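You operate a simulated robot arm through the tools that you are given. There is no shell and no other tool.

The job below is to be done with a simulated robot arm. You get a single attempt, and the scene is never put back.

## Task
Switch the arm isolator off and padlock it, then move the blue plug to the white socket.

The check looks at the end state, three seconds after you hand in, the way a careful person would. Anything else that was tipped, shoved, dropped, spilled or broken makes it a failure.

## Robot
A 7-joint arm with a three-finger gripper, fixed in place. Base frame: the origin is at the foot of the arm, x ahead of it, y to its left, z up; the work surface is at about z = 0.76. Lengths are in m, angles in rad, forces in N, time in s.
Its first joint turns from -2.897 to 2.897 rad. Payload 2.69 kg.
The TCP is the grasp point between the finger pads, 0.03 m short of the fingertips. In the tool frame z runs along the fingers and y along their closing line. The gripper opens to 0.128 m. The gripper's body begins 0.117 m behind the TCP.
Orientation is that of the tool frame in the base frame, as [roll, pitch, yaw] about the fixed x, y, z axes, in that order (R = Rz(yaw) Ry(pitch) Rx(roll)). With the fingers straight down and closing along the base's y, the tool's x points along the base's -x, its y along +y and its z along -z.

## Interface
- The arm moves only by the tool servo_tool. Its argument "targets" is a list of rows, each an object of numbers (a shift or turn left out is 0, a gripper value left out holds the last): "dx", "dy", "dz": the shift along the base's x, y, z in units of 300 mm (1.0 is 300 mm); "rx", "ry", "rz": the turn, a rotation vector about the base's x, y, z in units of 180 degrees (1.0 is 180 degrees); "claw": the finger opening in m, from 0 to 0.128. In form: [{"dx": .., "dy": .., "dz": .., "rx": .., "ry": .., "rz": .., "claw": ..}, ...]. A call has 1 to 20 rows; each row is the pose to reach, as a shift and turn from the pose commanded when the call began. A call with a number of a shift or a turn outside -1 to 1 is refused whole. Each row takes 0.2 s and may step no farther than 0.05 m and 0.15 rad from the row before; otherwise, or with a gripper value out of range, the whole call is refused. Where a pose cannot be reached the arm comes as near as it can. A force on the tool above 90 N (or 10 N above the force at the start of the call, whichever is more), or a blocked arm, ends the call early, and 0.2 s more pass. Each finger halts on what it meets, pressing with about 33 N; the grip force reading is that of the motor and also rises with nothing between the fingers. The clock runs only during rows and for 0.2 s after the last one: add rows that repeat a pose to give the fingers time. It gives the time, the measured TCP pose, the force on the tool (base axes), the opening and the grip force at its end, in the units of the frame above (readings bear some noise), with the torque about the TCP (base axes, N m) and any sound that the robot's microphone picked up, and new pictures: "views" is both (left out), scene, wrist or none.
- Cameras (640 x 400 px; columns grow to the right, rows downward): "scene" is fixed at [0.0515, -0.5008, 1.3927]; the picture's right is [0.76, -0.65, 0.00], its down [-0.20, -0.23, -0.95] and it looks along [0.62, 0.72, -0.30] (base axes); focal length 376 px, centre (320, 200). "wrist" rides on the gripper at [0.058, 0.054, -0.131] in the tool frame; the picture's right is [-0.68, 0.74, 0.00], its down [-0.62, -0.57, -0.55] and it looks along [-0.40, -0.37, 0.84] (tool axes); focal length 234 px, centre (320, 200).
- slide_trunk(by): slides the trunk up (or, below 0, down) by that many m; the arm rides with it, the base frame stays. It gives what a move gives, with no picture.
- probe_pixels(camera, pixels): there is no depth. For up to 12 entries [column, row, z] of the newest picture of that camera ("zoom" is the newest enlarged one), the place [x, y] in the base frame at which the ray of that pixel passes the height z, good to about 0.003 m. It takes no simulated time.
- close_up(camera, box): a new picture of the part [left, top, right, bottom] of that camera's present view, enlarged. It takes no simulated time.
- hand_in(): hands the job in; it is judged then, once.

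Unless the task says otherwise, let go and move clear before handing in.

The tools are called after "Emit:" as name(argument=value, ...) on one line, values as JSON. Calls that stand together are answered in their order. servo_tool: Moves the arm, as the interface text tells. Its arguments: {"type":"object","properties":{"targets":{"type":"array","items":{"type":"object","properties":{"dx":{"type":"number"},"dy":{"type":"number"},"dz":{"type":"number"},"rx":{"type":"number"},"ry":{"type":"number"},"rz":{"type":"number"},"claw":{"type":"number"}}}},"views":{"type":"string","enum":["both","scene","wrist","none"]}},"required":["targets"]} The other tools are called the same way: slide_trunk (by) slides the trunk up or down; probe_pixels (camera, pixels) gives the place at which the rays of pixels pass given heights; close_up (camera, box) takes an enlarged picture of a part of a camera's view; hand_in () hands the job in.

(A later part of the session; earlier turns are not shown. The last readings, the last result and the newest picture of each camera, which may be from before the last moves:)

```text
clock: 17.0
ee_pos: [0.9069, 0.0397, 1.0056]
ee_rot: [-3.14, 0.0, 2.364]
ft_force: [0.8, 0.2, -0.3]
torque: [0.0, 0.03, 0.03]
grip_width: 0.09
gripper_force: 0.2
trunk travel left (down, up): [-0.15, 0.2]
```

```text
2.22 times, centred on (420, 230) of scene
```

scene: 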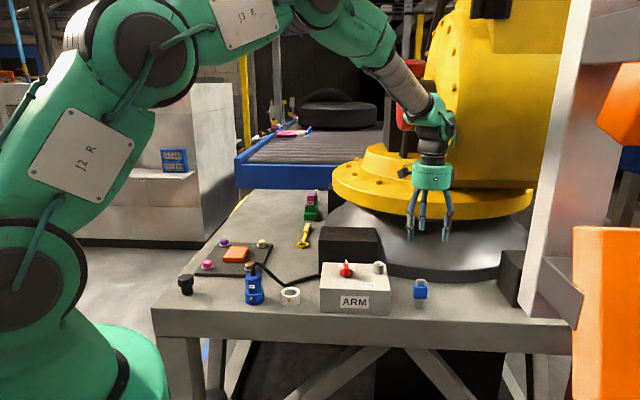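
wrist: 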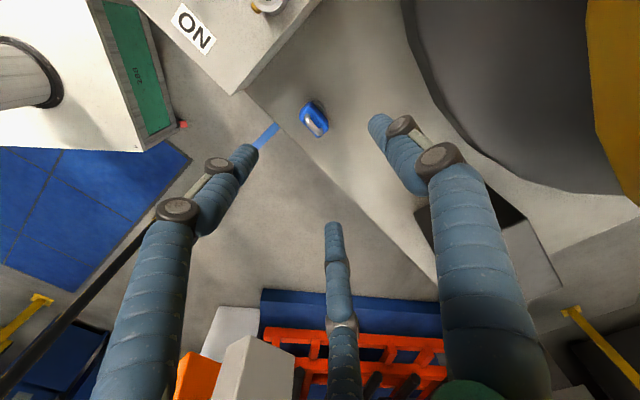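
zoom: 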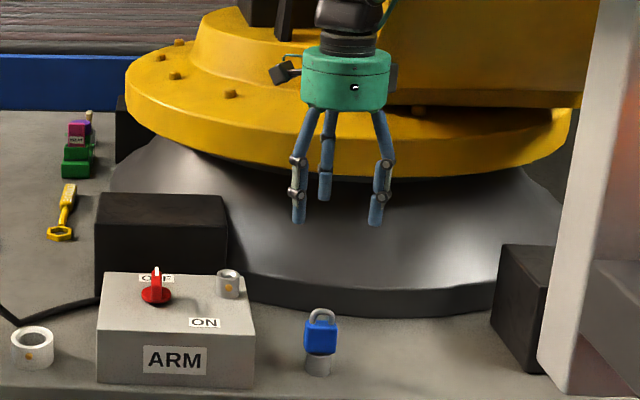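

The padlock is clearly seen at wrist (314,121), thin along the thumb line, with no obstructions around it. I'll probe it in both views for its exact place and height.

Emit:
probe_pixels(camera="wrist", pixels=[[314, 120, 0.82], [314, 120, 0.83], [314, 120, 0.84], [313, 125.8, 0.85], [300.8, 116, 0.83], [310.5, 102, 0.83], [328, 124.8, 0.83], [317.5, 137.7, 0.83], [320, 105.5, 0.785]])

Emit:
probe_pixels(camera="scene", pixels=[[420.6, 285.9, 0.82], [420.6, 285.9, 0.83], [420.6, 285.9, 0.84], [420.8, 279, 0.85], [414, 288, 0.83], [427.5, 289, 0.83], [419.3, 300.3, 0.78], [419.3, 300.3, 0.79], [414, 307, 0.76], [424.5, 307, 0.76]])

Emit:
close_up(camera="scene", box=[400, 270, 440, 315])

```text
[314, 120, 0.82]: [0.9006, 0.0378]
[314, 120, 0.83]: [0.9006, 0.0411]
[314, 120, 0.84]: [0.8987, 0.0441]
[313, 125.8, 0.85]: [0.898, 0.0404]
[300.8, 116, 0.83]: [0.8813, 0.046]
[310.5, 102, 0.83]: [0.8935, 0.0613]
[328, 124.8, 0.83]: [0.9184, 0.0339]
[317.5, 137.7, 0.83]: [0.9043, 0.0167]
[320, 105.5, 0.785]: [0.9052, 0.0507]
```

```text
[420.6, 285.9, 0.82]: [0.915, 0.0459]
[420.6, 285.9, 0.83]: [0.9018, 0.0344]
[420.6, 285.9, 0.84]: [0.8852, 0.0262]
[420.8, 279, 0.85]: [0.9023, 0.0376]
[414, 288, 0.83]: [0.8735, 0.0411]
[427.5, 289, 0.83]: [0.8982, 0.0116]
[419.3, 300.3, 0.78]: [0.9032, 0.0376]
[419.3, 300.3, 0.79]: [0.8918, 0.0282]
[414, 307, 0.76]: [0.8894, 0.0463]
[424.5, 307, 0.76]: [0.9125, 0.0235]
```

```text
8.89 times, centred on (420, 292) of scene
```

zoom: 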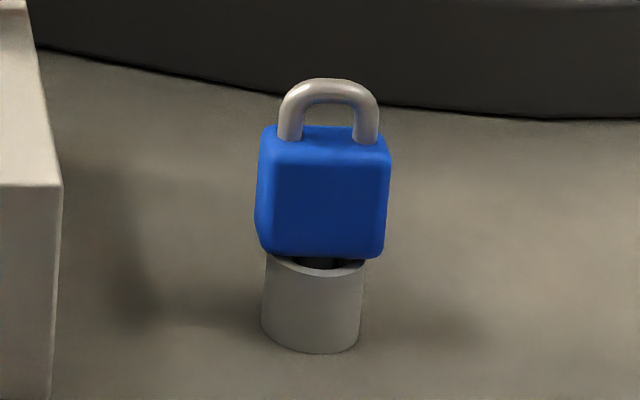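

The two views agree on the padlock body: centre (0.9005, 0.0395), about 0.037 × 0.021 m, top z≈0.828, standing on a 0.03 m high post. I'll descend with the fingers open to TCP z≈0.828 so the tips stay above the post.

Emit:
servo_tool(targets=[{"dx": -0.0323, "dy": -0.015, "dz": -0.12, "claw": 0.08}, {"dx": -0.0323, "dy": -0.015, "dz": -0.24}, {"dx": -0.0323, "dy": -0.015, "dz": -0.36}, {"dx": -0.0323, "dy": -0.015, "dz": -0.48}, {"dx": -0.0323, "dy": -0.015, "dz": -0.55}, {"dx": -0.0323, "dy": -0.015, "dz": -0.592}, {"dx": -0.0323, "dy": -0.015, "dz": -0.592}], views="both")

Emit:
close_up(camera="wrist", box=[240, 110, 400, 230])

Emit:
close_up(camera="scene", box=[380, 200, 460, 320])

```text
clock: 18.6
ee_pos: [0.8961, 0.0352, 0.8281]
ee_rot: [3.141, -0.002, 2.365]
ft_force: [0.4, 0.1, -0.2]
torque: [-0.01, 0.02, -0.02]
grip_width: 0.0803
gripper_force: 0.1
trunk travel left (down, up): [-0.15, 0.2]
```

scene: 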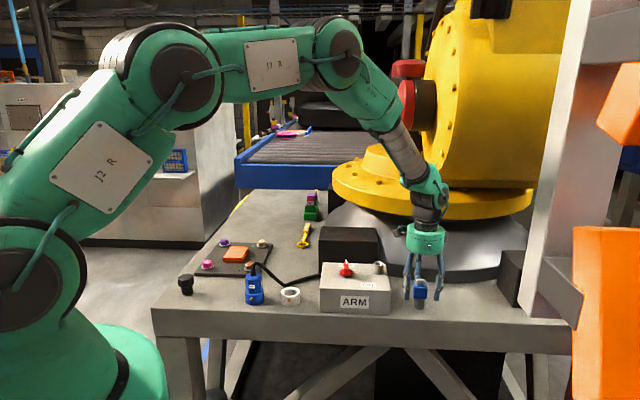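
wrist: 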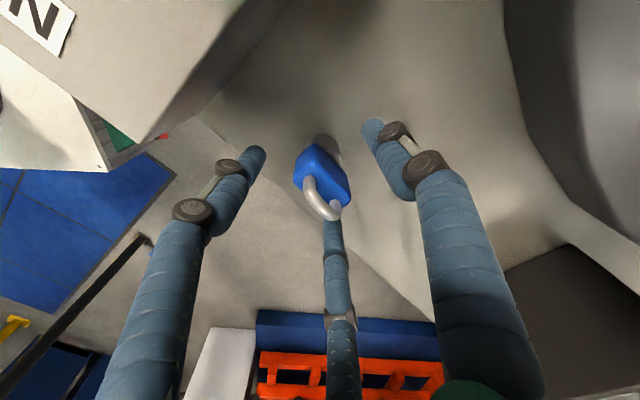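

```text
3.33 times, centred on (320, 170) of wrist
```

zoom: 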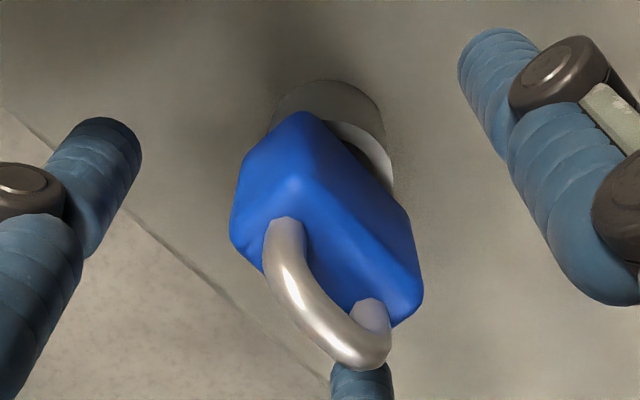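

```text
3.33 times, centred on (420, 260) of scene
```

zoom: 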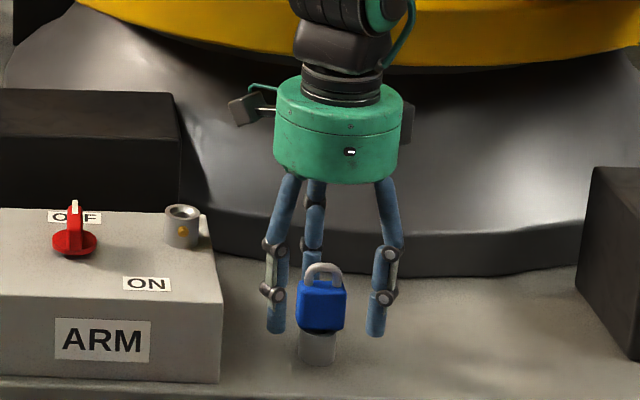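

The hand is centred around the padlock with zero contact force. I'll close on the body now.

Emit:
servo_tool(targets=[{"claw": 0.05}, {"claw": 0.036}, {"claw": 0.028}, {"claw": 0.02}, {"claw": 0.02}], views="both")

Emit:
close_up(camera="wrist", box=[240, 110, 400, 230])

Emit:
close_up(camera="scene", box=[380, 200, 460, 320])

```text
clock: 19.8
ee_pos: [0.8963, 0.0341, 0.8298]
ee_rot: [-3.141, 0.002, 2.366]
ft_force: [-0.5, -2.8, -0.3]
torque: [-0.11, 0.09, 0.01]
grip_width: 0.0392
gripper_force: 14.5
trunk travel left (down, up): [-0.15, 0.2]
```

scene: 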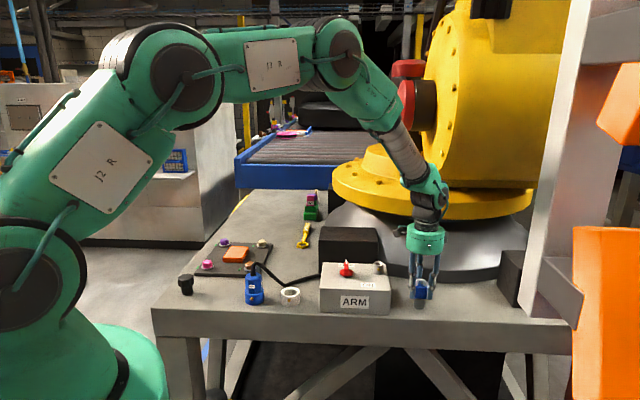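
wrist: 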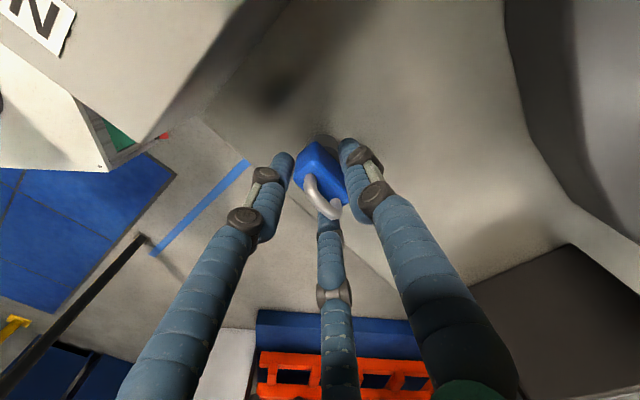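

```text
3.33 times, centred on (320, 170) of wrist
```

zoom: 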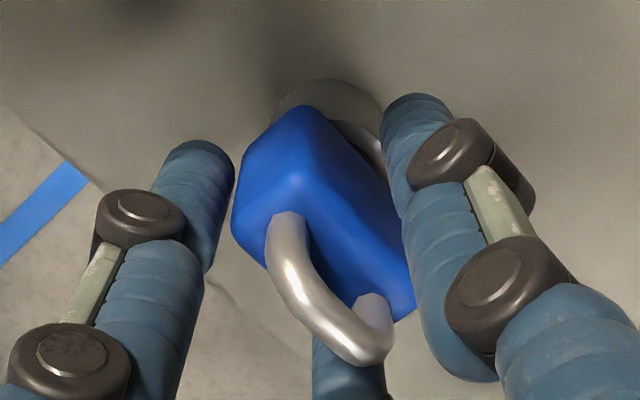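

```text
3.33 times, centred on (420, 260) of scene
```

zoom: 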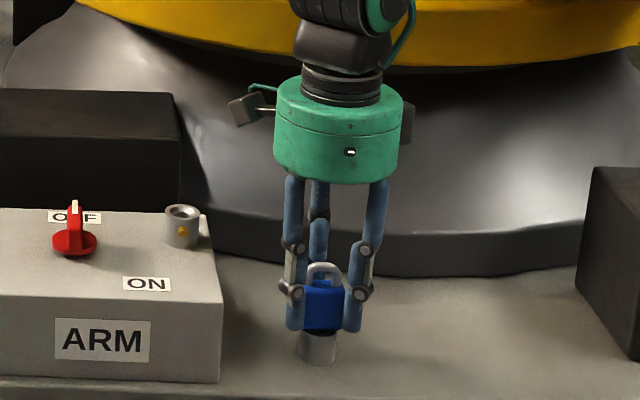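

Light, balanced contact at width 0.0392 with almost no side force. I'll squeeze to full grip.

Emit:
servo_tool(targets=[{"claw": 0.01}, {"claw": 0.0}, {"claw": 0.0}, {"claw": 0.0}], views="wrist")

Emit:
close_up(camera="wrist", box=[240, 110, 400, 230])

```text
clock: 20.8
ee_pos: [0.8962, 0.0328, 0.8291]
ee_rot: [3.141, 0.0, 2.365]
ft_force: [0.7, -10.9, -0.1]
torque: [-0.68, -0.08, 0.01]
grip_width: 0.0375
gripper_force: 33.4
trunk travel left (down, up): [-0.15, 0.2]
```

wrist: 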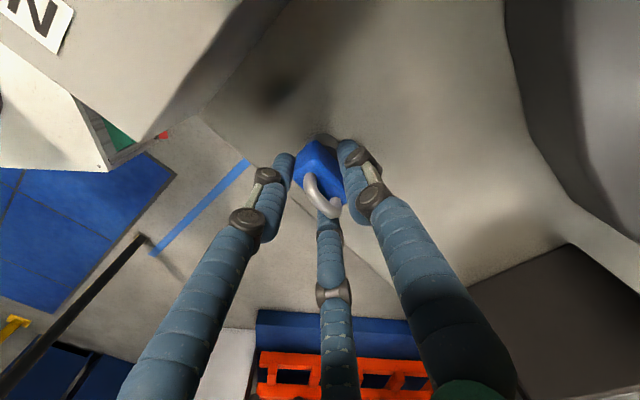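

```text
3.33 times, centred on (320, 170) of wrist
```

zoom: 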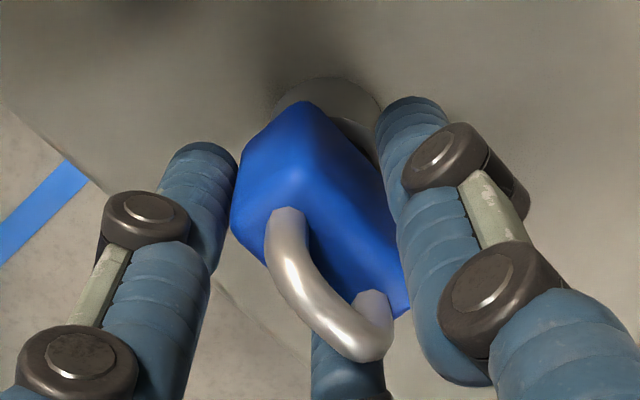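

Firm three-point grip (33 N, width 0.0375) with a small 11 N side load. I'll relieve that slightly and lift slowly 5 cm.

Emit:
servo_tool(targets=[{"dy": -0.006, "claw": 0.0}, {"dy": -0.006, "dz": 0.02}, {"dy": -0.006, "dz": 0.05}, {"dy": -0.006, "dz": 0.08}, {"dy": -0.006, "dz": 0.12}, {"dy": -0.006, "dz": 0.167}], views="both")

Emit:
close_up(camera="scene", box=[380, 220, 460, 320])

Emit:
close_up(camera="wrist", box=[240, 90, 400, 210])

```text
clock: 22.2
ee_pos: [0.896, 0.0338, 0.8796]
ee_rot: [3.142, 0.0, 2.364]
ft_force: [-0.4, -0.8, -1.4]
torque: [-0.02, 0.0, -0.01]
grip_width: 0.0264
gripper_force: 32.8
trunk travel left (down, up): [-0.15, 0.2]
```

scene: 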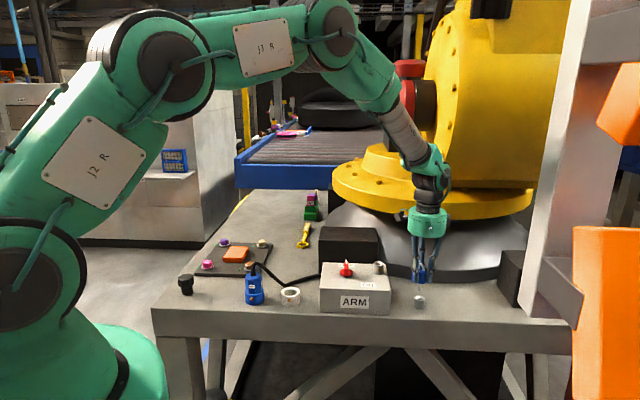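
wrist: 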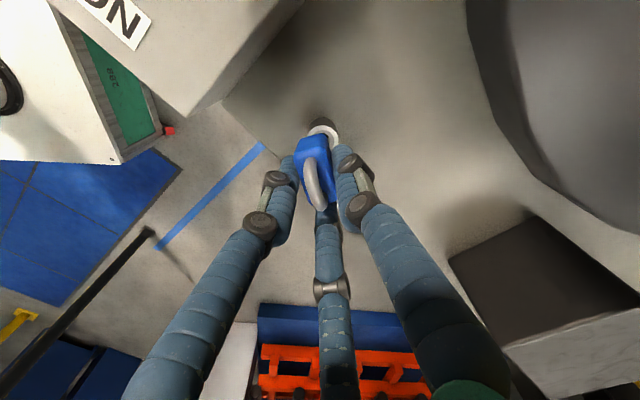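

```text
4.00 times, centred on (420, 270) of scene
```

zoom: 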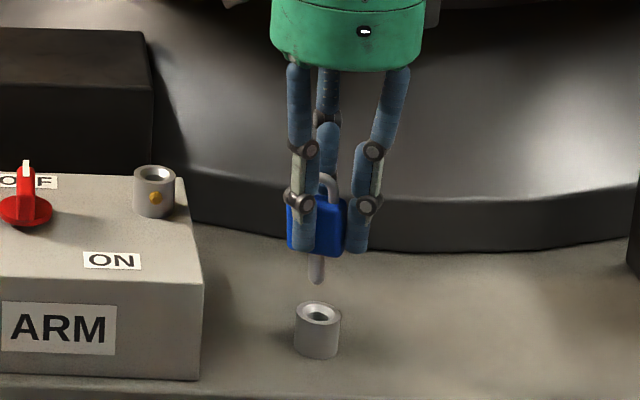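

```text
3.33 times, centred on (320, 150) of wrist
```

zoom: 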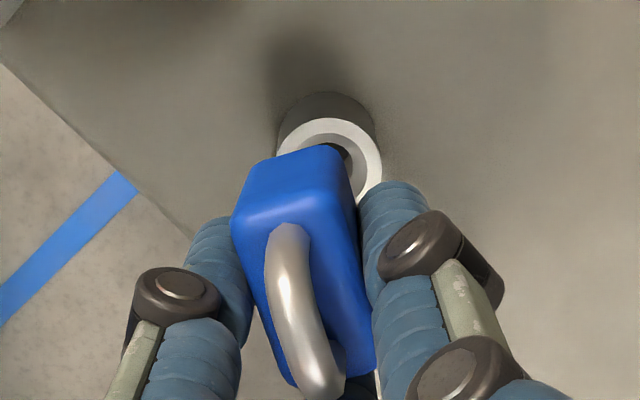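

The padlock came free with a round pin below it, but it swivelled roughly 30° in the jaws as it left the post (width now 0.0264). I'll zoom in to measure the pin and the empty post hole.

Emit:
close_up(camera="scene", box=[396, 255, 444, 315])

Emit:
close_up(camera="wrist", box=[280, 100, 360, 160])

Emit:
close_up(camera="scene", box=[360, 250, 400, 290])

```text
6.67 times, centred on (420, 285) of scene
```

zoom: 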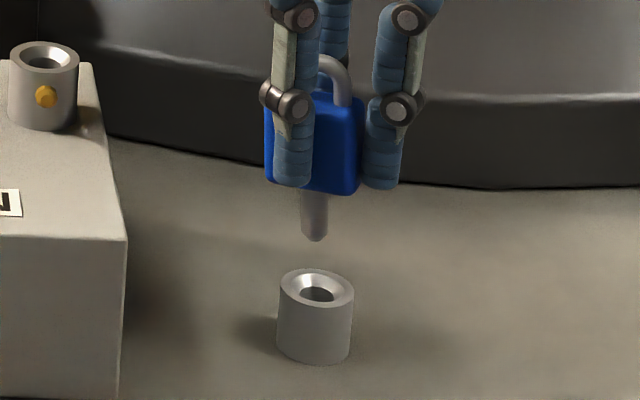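

```text
6.67 times, centred on (320, 130) of wrist
```

zoom: 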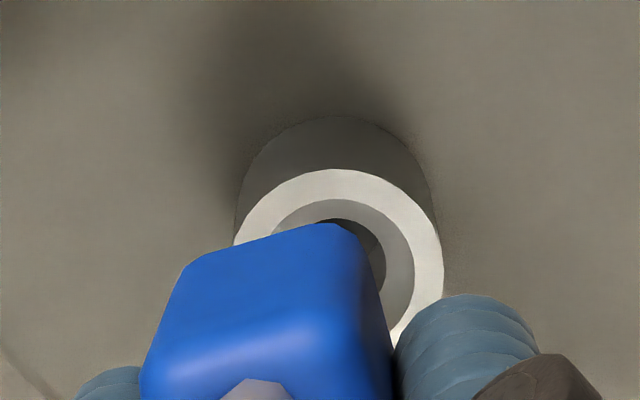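

```text
10.00 times, centred on (380, 270) of scene
```

zoom: 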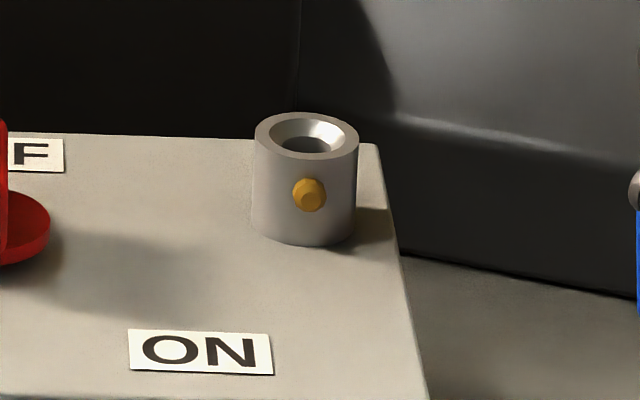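

Zoom gives: post top centre (419.55, 298.35), pin tip (419.25, 291.3), hasp top centre (378.6, 263.5). I'll probe these to get the pin offset and the needed displacement.

Emit:
probe_pixels(camera="scene", pixels=[[419.55, 298.35, 0.789], [419.25, 291.3, 0.8145], [419.25, 291.3, 0.81], [419.25, 291.3, 0.82], [378.6, 263.5, 0.868], [378.6, 263.5, 0.865], [419.25, 283.8, 0.84], [419.1, 308.5, 0.76], [380.5, 274.3, 0.838]])

Emit:
probe_pixels(camera="wrist", pixels=[[323, 133.5, 0.789], [323, 133.5, 0.785]])

```text
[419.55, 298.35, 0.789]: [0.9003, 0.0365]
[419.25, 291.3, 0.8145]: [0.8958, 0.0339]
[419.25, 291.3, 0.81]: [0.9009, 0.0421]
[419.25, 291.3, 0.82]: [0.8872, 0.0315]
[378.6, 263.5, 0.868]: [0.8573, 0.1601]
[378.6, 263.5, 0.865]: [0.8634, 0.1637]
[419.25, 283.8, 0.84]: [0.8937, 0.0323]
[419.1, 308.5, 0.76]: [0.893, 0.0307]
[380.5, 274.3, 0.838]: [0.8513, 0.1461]
```

```text
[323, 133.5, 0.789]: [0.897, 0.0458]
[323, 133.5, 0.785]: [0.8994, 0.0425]
```

The pin appears nearly under the TCP. I'll cross-check with the padlock's top face in the wrist view to pin down the offset.

Emit:
close_up(camera="wrist", box=[280, 130, 360, 220])

Emit:
probe_pixels(camera="wrist", pixels=[[316.7, 179.4, 0.8785], [318.8, 176.4, 0.8785], [309.5, 153.6, 0.8785], [323.9, 205.5, 0.8785], [322.7, 140.2, 0.789]])

```text
4.44 times, centred on (320, 175) of wrist
```

zoom: 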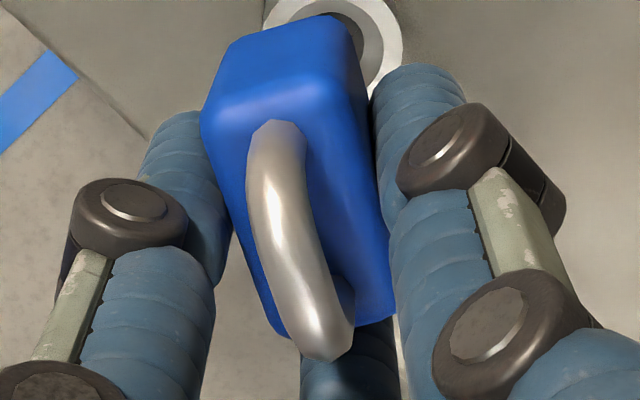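

```text
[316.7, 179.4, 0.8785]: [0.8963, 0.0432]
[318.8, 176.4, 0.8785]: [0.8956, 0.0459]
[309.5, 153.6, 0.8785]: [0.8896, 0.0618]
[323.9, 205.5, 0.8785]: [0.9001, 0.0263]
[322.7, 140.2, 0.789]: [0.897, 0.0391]
```

The top face centre probes about 7 mm toward +y from the TCP, so I'll take the pin as TCP + (−0.001, +0.007). I'll lift clear, swing the padlock back 30° to its original heading and carry it above the hasp at about (0.857, 0.159).

Emit:
servo_tool(targets=[{"dz": 0.1, "claw": 0.0}, {"dz": 0.2}, {"dz": 0.3}, {"dx": -0.0193, "dy": 0.0667, "dz": 0.3, "rz": 0.0278}, {"dx": -0.0386, "dy": 0.1333, "dz": 0.3, "rz": 0.0556}, {"dx": -0.0579, "dy": 0.2, "dz": 0.3, "rz": 0.0833}, {"dx": -0.0771, "dy": 0.2667, "dz": 0.3, "rz": 0.1111}, {"dx": -0.0964, "dy": 0.3333, "dz": 0.3, "rz": 0.1389}, {"dx": -0.1157, "dy": 0.4, "dz": 0.3, "rz": 0.1667}, {"dx": -0.1157, "dy": 0.4, "dz": 0.3, "rz": 0.1667}], views="both")

Emit:
close_up(camera="scene", box=[350, 210, 414, 290])

Emit:
close_up(camera="wrist", box=[260, 100, 380, 220])

```text
clock: 24.4
ee_pos: [0.861, 0.1522, 0.9685]
ee_rot: [3.141, -0.001, 2.891]
ft_force: [0.4, 0.4, -1.4]
torque: [0.0, -0.03, -0.02]
grip_width: 0.0263
gripper_force: 32.4
trunk travel left (down, up): [-0.15, 0.2]
```

scene: 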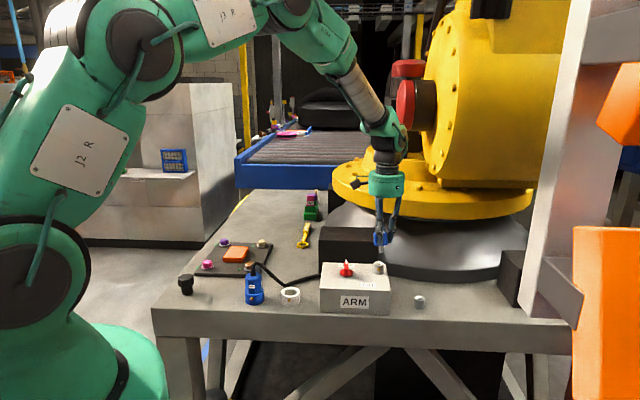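
wrist: 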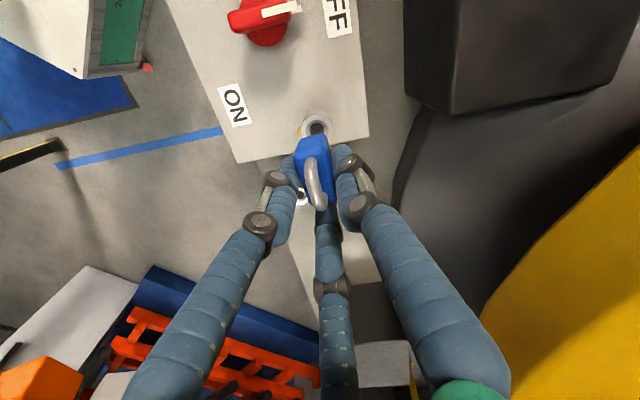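

```text
5.00 times, centred on (382, 250) of scene
```

zoom: 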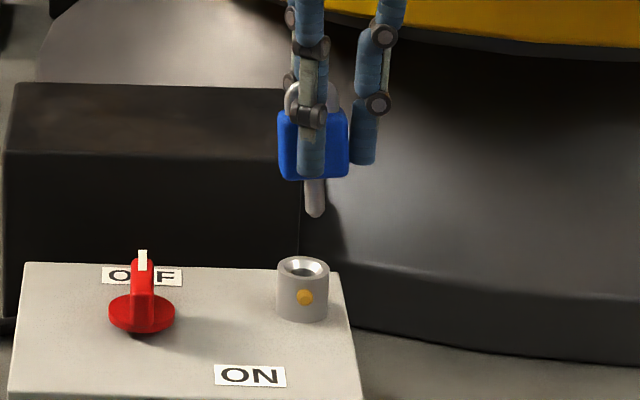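

```text
3.33 times, centred on (320, 160) of wrist
```

zoom: 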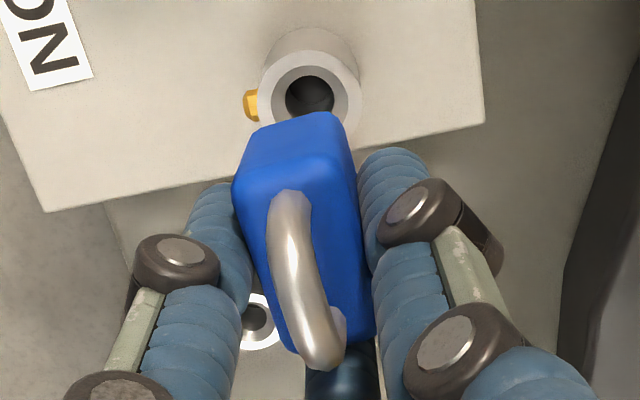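

The pin sits a little to the right of the hasp in the scene (pin column 381, hasp 378.6), and the hole is visible in the wrist view at (316.7,128.5). I'll probe these to compute the correction.

Emit:
probe_pixels(camera="wrist", pixels=[[316.7, 128.5, 0.868], [316.7, 128.5, 0.866], [316.7, 128.5, 0.87], [315, 172, 0.9675], [318, 176, 0.9675]])

Emit:
probe_pixels(camera="scene", pixels=[[381, 253.4, 0.9], [381, 253.4, 0.902], [381, 253.4, 0.904], [378.6, 263.6, 0.866], [378.6, 263.6, 0.868], [378.6, 263.6, 0.87], [381.2, 245.8, 0.928], [381.2, 245.8, 0.93]])

Emit:
close_up(camera="scene", box=[364, 225, 396, 281])

Emit:
close_up(camera="wrist", box=[290, 105, 350, 215])

```text
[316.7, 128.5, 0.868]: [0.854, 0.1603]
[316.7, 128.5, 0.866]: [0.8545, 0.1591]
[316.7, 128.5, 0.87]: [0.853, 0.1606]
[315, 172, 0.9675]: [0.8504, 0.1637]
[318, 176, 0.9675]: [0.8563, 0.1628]
```

```text
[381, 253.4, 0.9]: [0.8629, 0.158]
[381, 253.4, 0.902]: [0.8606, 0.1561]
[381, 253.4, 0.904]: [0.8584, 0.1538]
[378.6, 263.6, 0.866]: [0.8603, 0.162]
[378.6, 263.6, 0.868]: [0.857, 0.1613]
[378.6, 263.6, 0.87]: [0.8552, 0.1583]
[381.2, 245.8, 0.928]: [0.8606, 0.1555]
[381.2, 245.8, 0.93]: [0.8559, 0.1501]
```

```text
7.14 times, centred on (380, 253) of scene
```

zoom: 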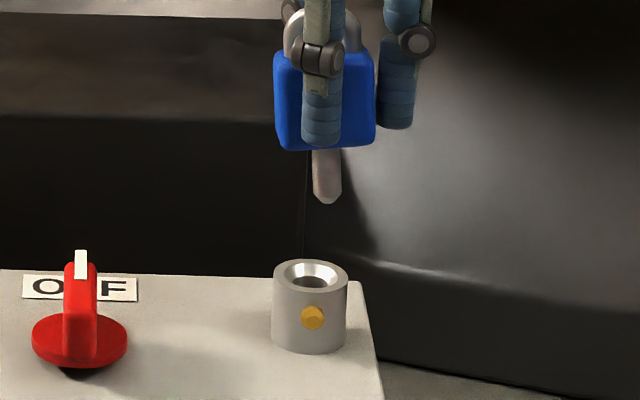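

```text
3.64 times, centred on (320, 160) of wrist
```

zoom: 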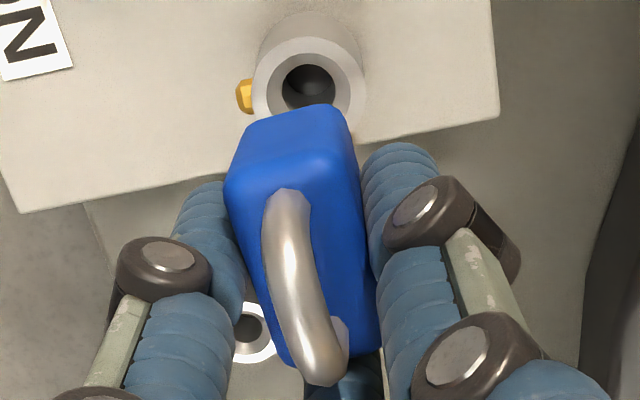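

The scene shows the pin about 5–6 mm right of the hole while the wrist view puts the padlock's top almost over it, so the padlock may be tilted in the grip. I'll zoom to check the tilt.

Emit:
close_up(camera="scene", box=[362, 218, 402, 258])

```text
10.00 times, centred on (382, 238) of scene
```

zoom: 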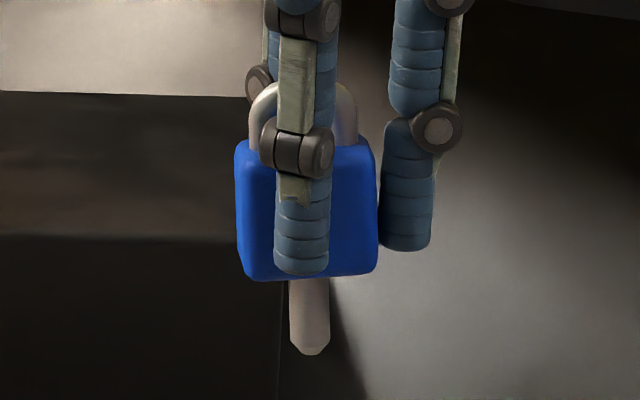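

The padlock leans about 5° in the jaws, with the pin tip toward scene-right. I'll tilt the tool by the opposite amount so the pin hangs vertical, then re-measure.

Emit:
servo_tool(targets=[{"rx": 0.0107, "ry": 0.0109, "claw": 0.0}, {"rx": 0.0214, "ry": 0.0218}, {"rx": 0.0214, "ry": 0.0218}], views="both")

Emit:
close_up(camera="scene", box=[358, 218, 402, 278])

Emit:
close_up(camera="wrist", box=[290, 105, 350, 215])

```text
clock: 25.2
ee_pos: [0.8613, 0.151, 0.9699]
ee_rot: [3.092, -0.084, 2.89]
ft_force: [0.1, -0.1, -2.2]
torque: [0.0, 0.06, 0.0]
grip_width: 0.0264
gripper_force: 33.5
trunk travel left (down, up): [-0.15, 0.2]
```

scene: 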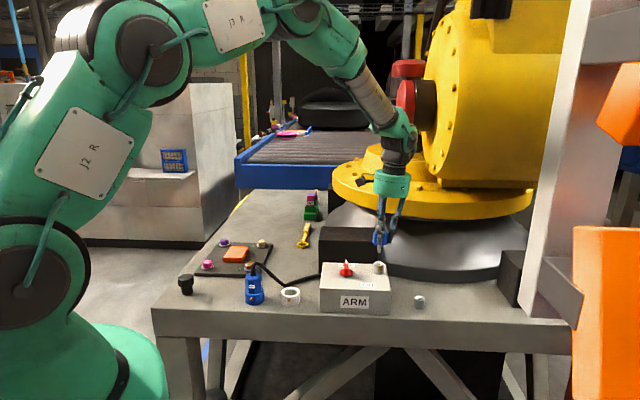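
wrist: 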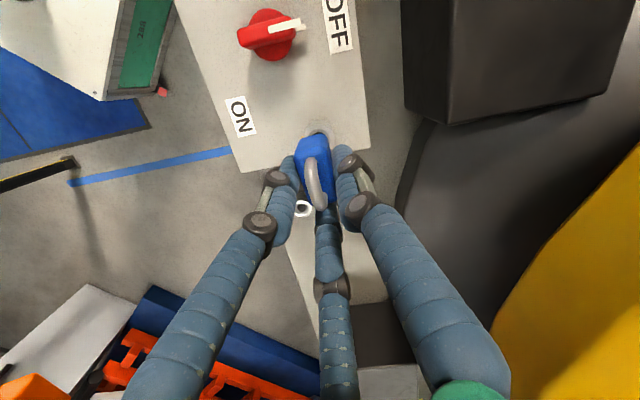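

```text
6.67 times, centred on (380, 248) of scene
```

zoom: 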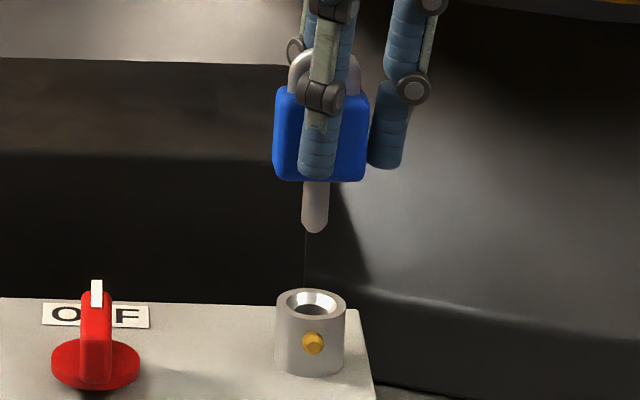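

```text
3.64 times, centred on (320, 160) of wrist
```

zoom: 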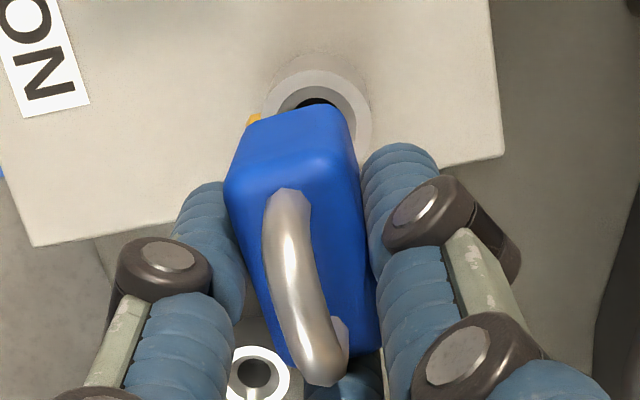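

Pin and hasp columns now line up (314 vs 310 plus perspective shift) and the pin hangs vertical. I'll probe once more for the depth direction before lowering.

Emit:
probe_pixels(camera="scene", pixels=[[379.1, 252.8, 0.898], [379.1, 252.8, 0.9], [379.1, 252.8, 0.902], [379.1, 252.8, 0.904], [378.5, 263.4, 0.868], [378.5, 263.4, 0.866]])

Emit:
probe_pixels(camera="wrist", pixels=[[318.1, 135.3, 0.868], [316, 177, 0.968], [320, 192, 0.9699]])

```text
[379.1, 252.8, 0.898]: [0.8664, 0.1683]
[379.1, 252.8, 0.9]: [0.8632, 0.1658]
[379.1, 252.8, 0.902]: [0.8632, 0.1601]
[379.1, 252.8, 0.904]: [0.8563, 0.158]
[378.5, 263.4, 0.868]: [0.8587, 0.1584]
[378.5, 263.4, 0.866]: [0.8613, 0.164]
```

```text
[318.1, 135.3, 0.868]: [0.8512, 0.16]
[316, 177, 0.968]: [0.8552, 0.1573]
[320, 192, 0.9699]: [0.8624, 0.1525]
```

Everything agrees within about 2 mm. I'll nudge 1 mm deeper and lower until the pin tip is just above the funnel.

Emit:
servo_tool(targets=[{"dx": 0.0023, "dy": 0.0023, "dz": -0.04, "claw": 0.0}, {"dx": 0.0023, "dy": 0.0023, "dz": -0.08}, {"dx": 0.0023, "dy": 0.0023, "dz": -0.1}, {"dx": 0.0023, "dy": 0.0023, "dz": -0.1}], views="both")

Emit:
close_up(camera="scene", box=[358, 223, 402, 283])

Emit:
close_up(camera="wrist", box=[290, 105, 350, 215])

```text
clock: 26.2
ee_pos: [0.8641, 0.1531, 0.9395]
ee_rot: [3.093, -0.083, 2.893]
ft_force: [0.5, -0.2, -1.6]
torque: [-0.02, 0.01, -0.03]
grip_width: 0.0265
gripper_force: 32.8
trunk travel left (down, up): [-0.15, 0.2]
```

scene: 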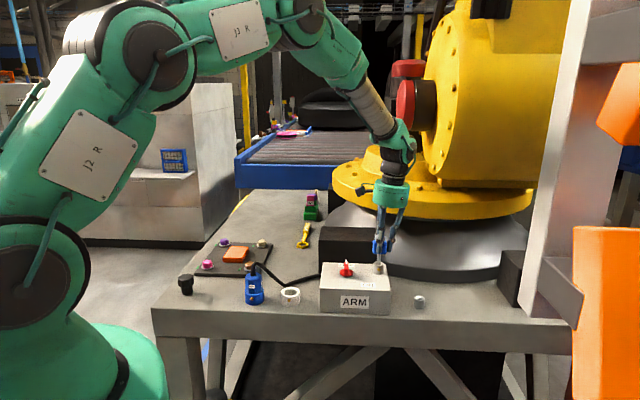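
wrist: 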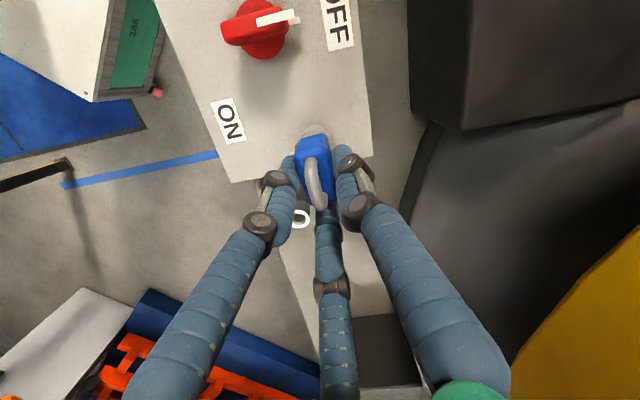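

```text
6.67 times, centred on (380, 253) of scene
```

zoom: 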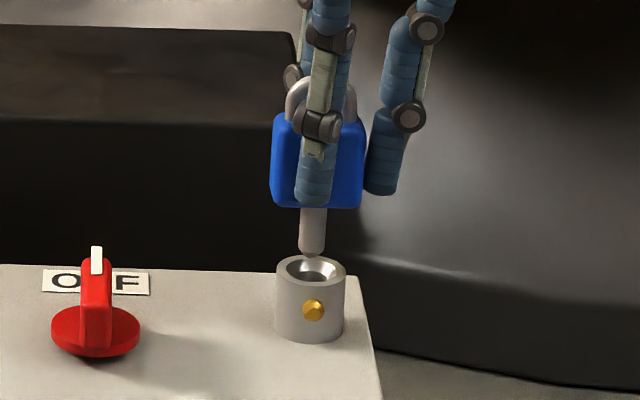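

```text
3.64 times, centred on (320, 160) of wrist
```

zoom: 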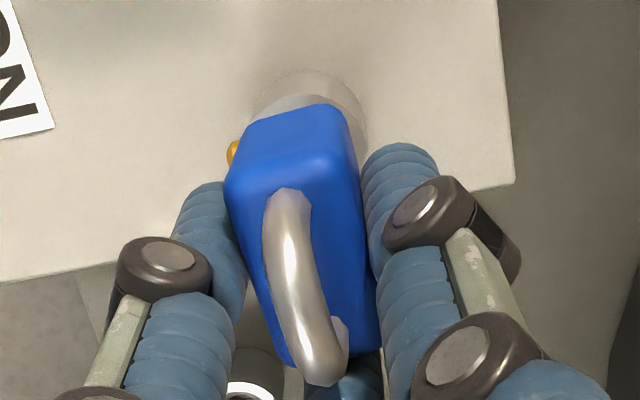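

The pin tip sits right over the funnel centre, about 6 mm above it. I'll lower slowly to seat it, and the force limit will stop me if it jams.

Emit:
servo_tool(targets=[{"dz": -0.02, "claw": 0.0}, {"dz": -0.04}, {"dz": -0.06}], views="scene")

Emit:
close_up(camera="scene", box=[358, 223, 402, 283])

```text
clock: 27.0
ee_pos: [0.8616, 0.1514, 0.9187]
ee_rot: [3.094, -0.086, 2.891]
ft_force: [-2.1, -6.7, -5.1]
torque: [-0.42, 0.1, 0.04]
grip_width: 0.0263
gripper_force: 32.9
trunk travel left (down, up): [-0.15, 0.2]
```

scene: 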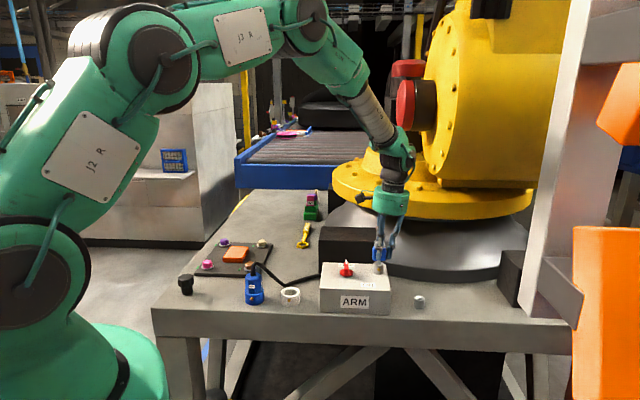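

```text
6.67 times, centred on (380, 253) of scene
```

zoom: 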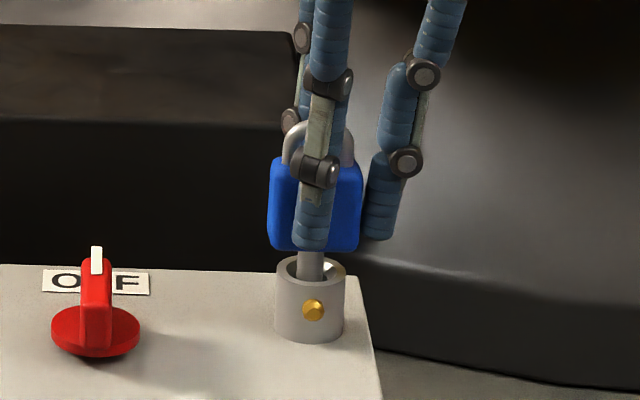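

The pin has entered the hole with only a few newtons of force. I'll keep pressing until the body seats on the hasp.

Emit:
servo_tool(targets=[{"dz": -0.015, "claw": 0.0}, {"dz": -0.03}, {"dz": -0.04}, {"dz": -0.047}], views="scene")

Emit:
close_up(camera="scene", box=[358, 223, 402, 283])

```text
clock: 28.0
ee_pos: [0.8617, 0.1524, 0.9075]
ee_rot: [3.093, -0.083, 2.891]
ft_force: [-15.3, -13.6, 8.1]
torque: [-0.59, 0.74, 0.2]
grip_width: 0.0264
gripper_force: 33.2
trunk travel left (down, up): [-0.15, 0.2]
```

scene: 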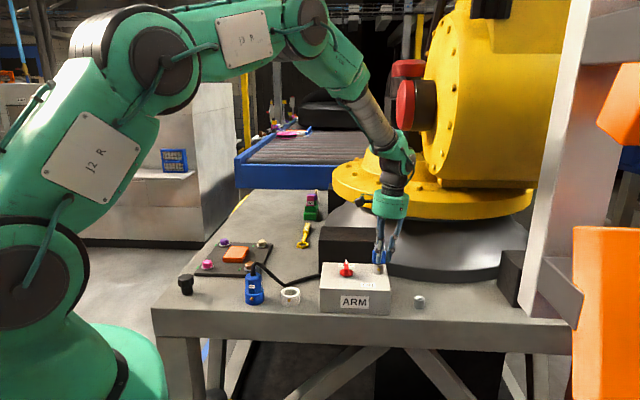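

```text
6.67 times, centred on (380, 253) of scene
```

zoom: 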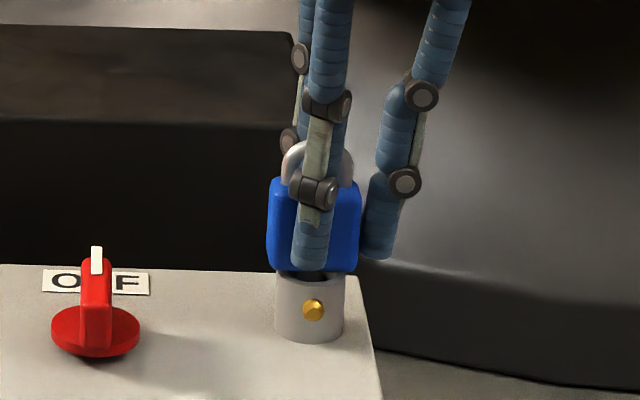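

The body is almost down on the hasp, as it sat on its post. I'll relieve the 20 N side load and press a bit further to feel the seat.

Emit:
servo_tool(targets=[{"dx": -0.006, "dy": -0.005, "claw": 0.0}, {"dx": -0.006, "dy": -0.005, "dz": -0.008}, {"dx": -0.006, "dy": -0.005, "dz": -0.016}], views="scene")

Emit:
close_up(camera="scene", box=[358, 233, 402, 283])

```text
clock: 28.8
ee_pos: [0.8616, 0.1517, 0.906]
ee_rot: [3.09, -0.076, 2.892]
ft_force: [-1.9, 1.5, 33.0]
torque: [0.35, 0.34, 0.02]
grip_width: 0.0269
gripper_force: 32.6
trunk travel left (down, up): [-0.15, 0.2]
```

scene: 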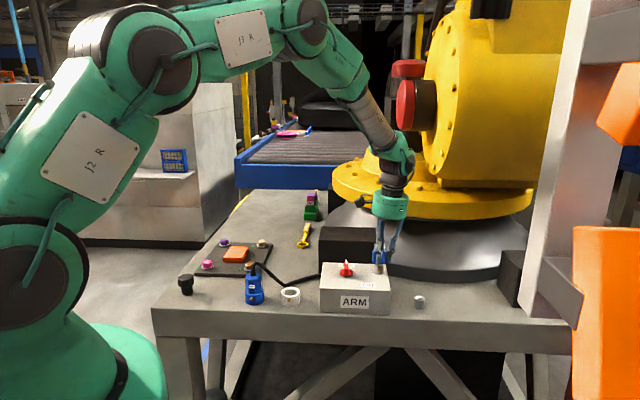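

```text
8.00 times, centred on (380, 258) of scene
```

zoom: 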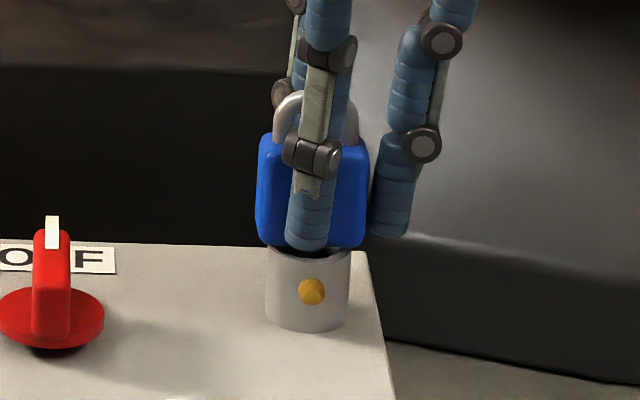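

It stopped with 33 N pushing back and the body down on the hasp rim. I'll give one slightly firmer press to make sure it is fully home, then check.

Emit:
servo_tool(targets=[{"dz": -0.006, "claw": 0.0}, {"dz": -0.012}, {"dz": -0.012}], views="both")

Emit:
close_up(camera="scene", box=[358, 233, 402, 283])

Emit:
close_up(camera="wrist", box=[270, 105, 370, 215])

```text
clock: 29.6
ee_pos: [0.86, 0.153, 0.9008]
ee_rot: [3.091, -0.079, 2.893]
ft_force: [9.6, 7.0, 34.6]
torque: [0.69, -0.31, -0.11]
grip_width: 0.0265
gripper_force: 33.1
trunk travel left (down, up): [-0.15, 0.2]
```

scene: 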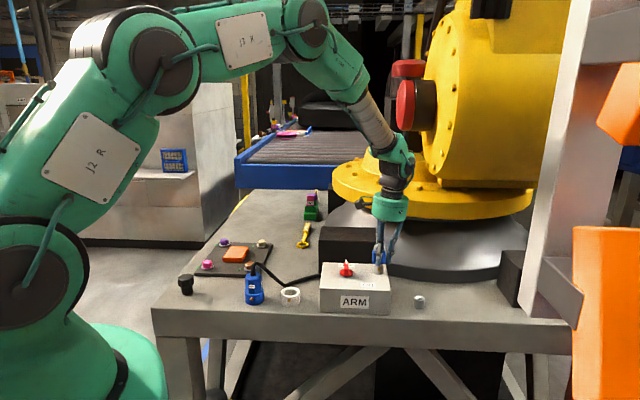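
wrist: 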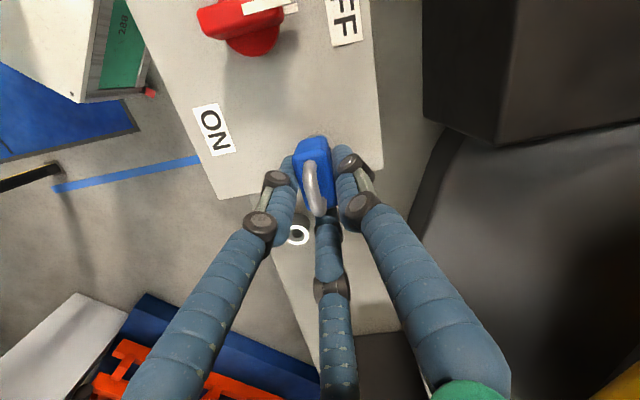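

```text
8.00 times, centred on (380, 258) of scene
```

zoom: 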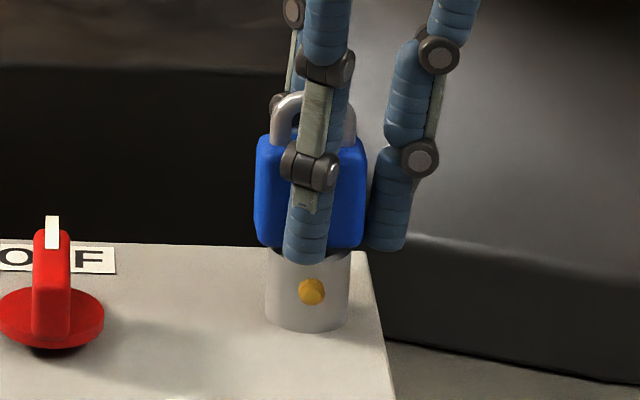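

```text
3.64 times, centred on (320, 160) of wrist
```

zoom: 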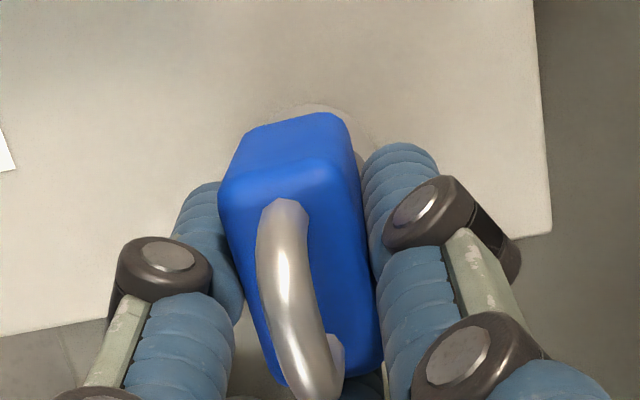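

The fingers slid a few millimetres down the body while the padlock stayed put, so it is fully seated. I'll unload the press, open and raise straight up along the tool axis.

Emit:
servo_tool(targets=[{"dz": 0.012, "claw": 0.0}, {"dz": 0.014, "claw": 0.03}, {"dz": 0.014, "claw": 0.05}, {"dz": 0.014, "claw": 0.07}, {"dz": 0.06, "claw": 0.07}, {"dz": 0.15, "claw": 0.07}, {"dz": 0.28, "claw": 0.07}, {"dz": 0.4, "claw": 0.07}], views="both")

Emit:
close_up(camera="scene", box=[330, 233, 410, 313])

Emit:
close_up(camera="wrist", box=[250, 60, 390, 180])

```text
clock: 31.4
ee_pos: [0.8595, 0.153, 1.018]
ee_rot: [3.093, -0.083, 2.892]
ft_force: [0.0, -1.1, 0.4]
torque: [-0.01, -0.03, 0.03]
grip_width: 0.0701
gripper_force: 0.1
trunk travel left (down, up): [-0.15, 0.2]
```

scene: 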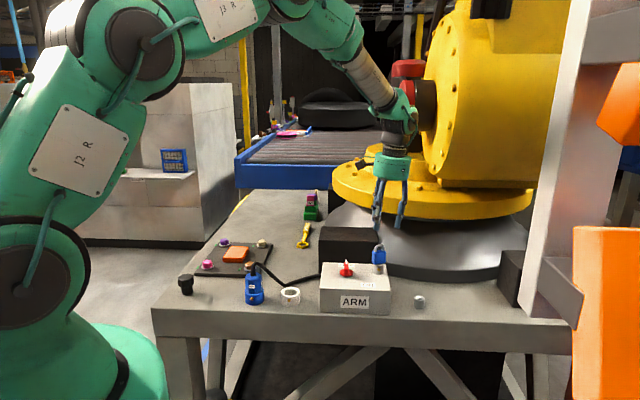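
wrist: 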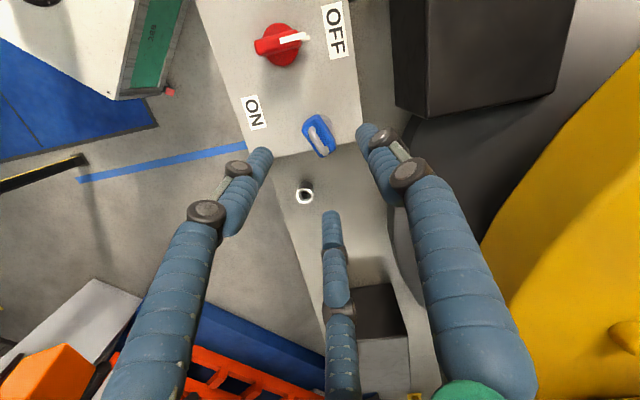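

```text
5.00 times, centred on (370, 273) of scene
```

zoom: 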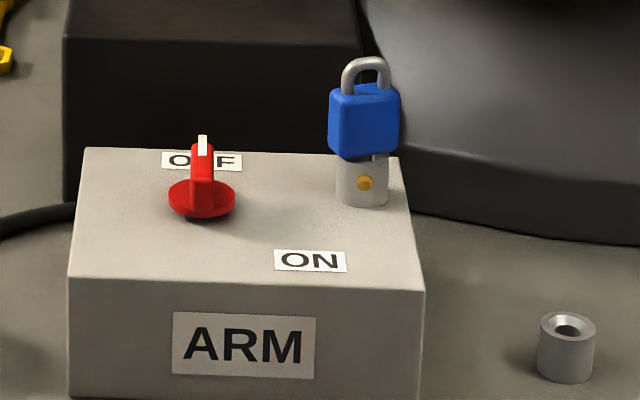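

```text
3.33 times, centred on (320, 120) of wrist
```

zoom: 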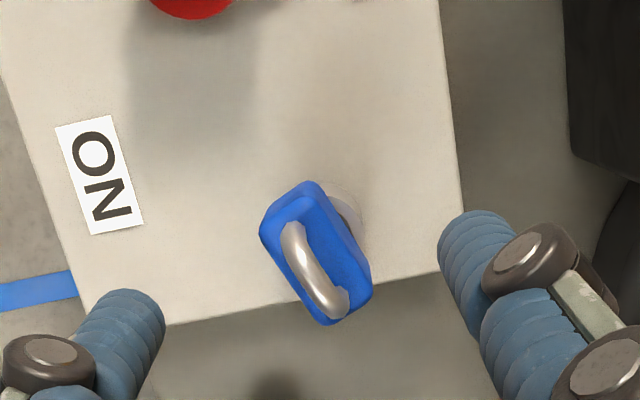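

The padlock is standing in the hasp on its own and the lever is still at OFF. I'll zoom in to confirm it is seated flat.

Emit:
close_up(camera="scene", box=[360, 240, 400, 280])

Emit:
close_up(camera="wrist", box=[285, 100, 355, 170])

```text
10.00 times, centred on (380, 260) of scene
```

zoom: 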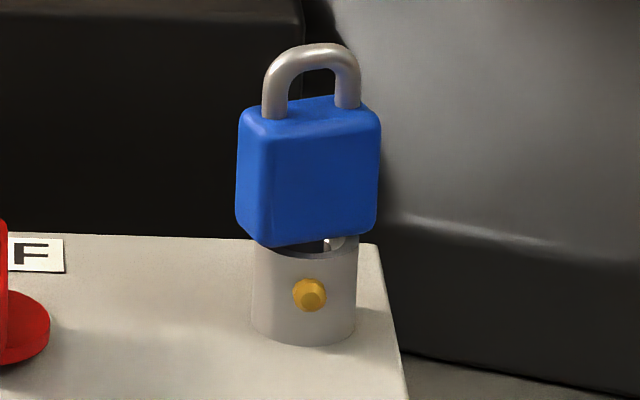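

```text
5.71 times, centred on (320, 135) of wrist
```

zoom: 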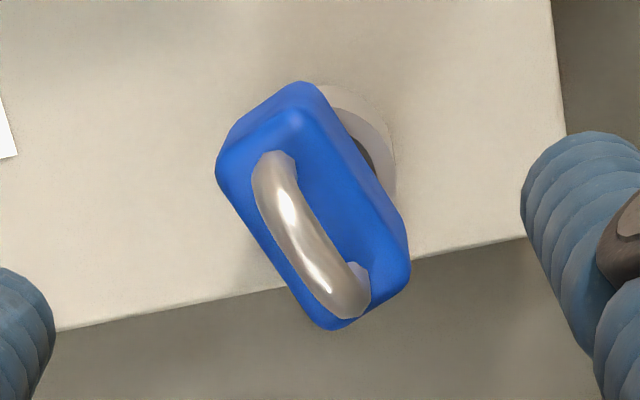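

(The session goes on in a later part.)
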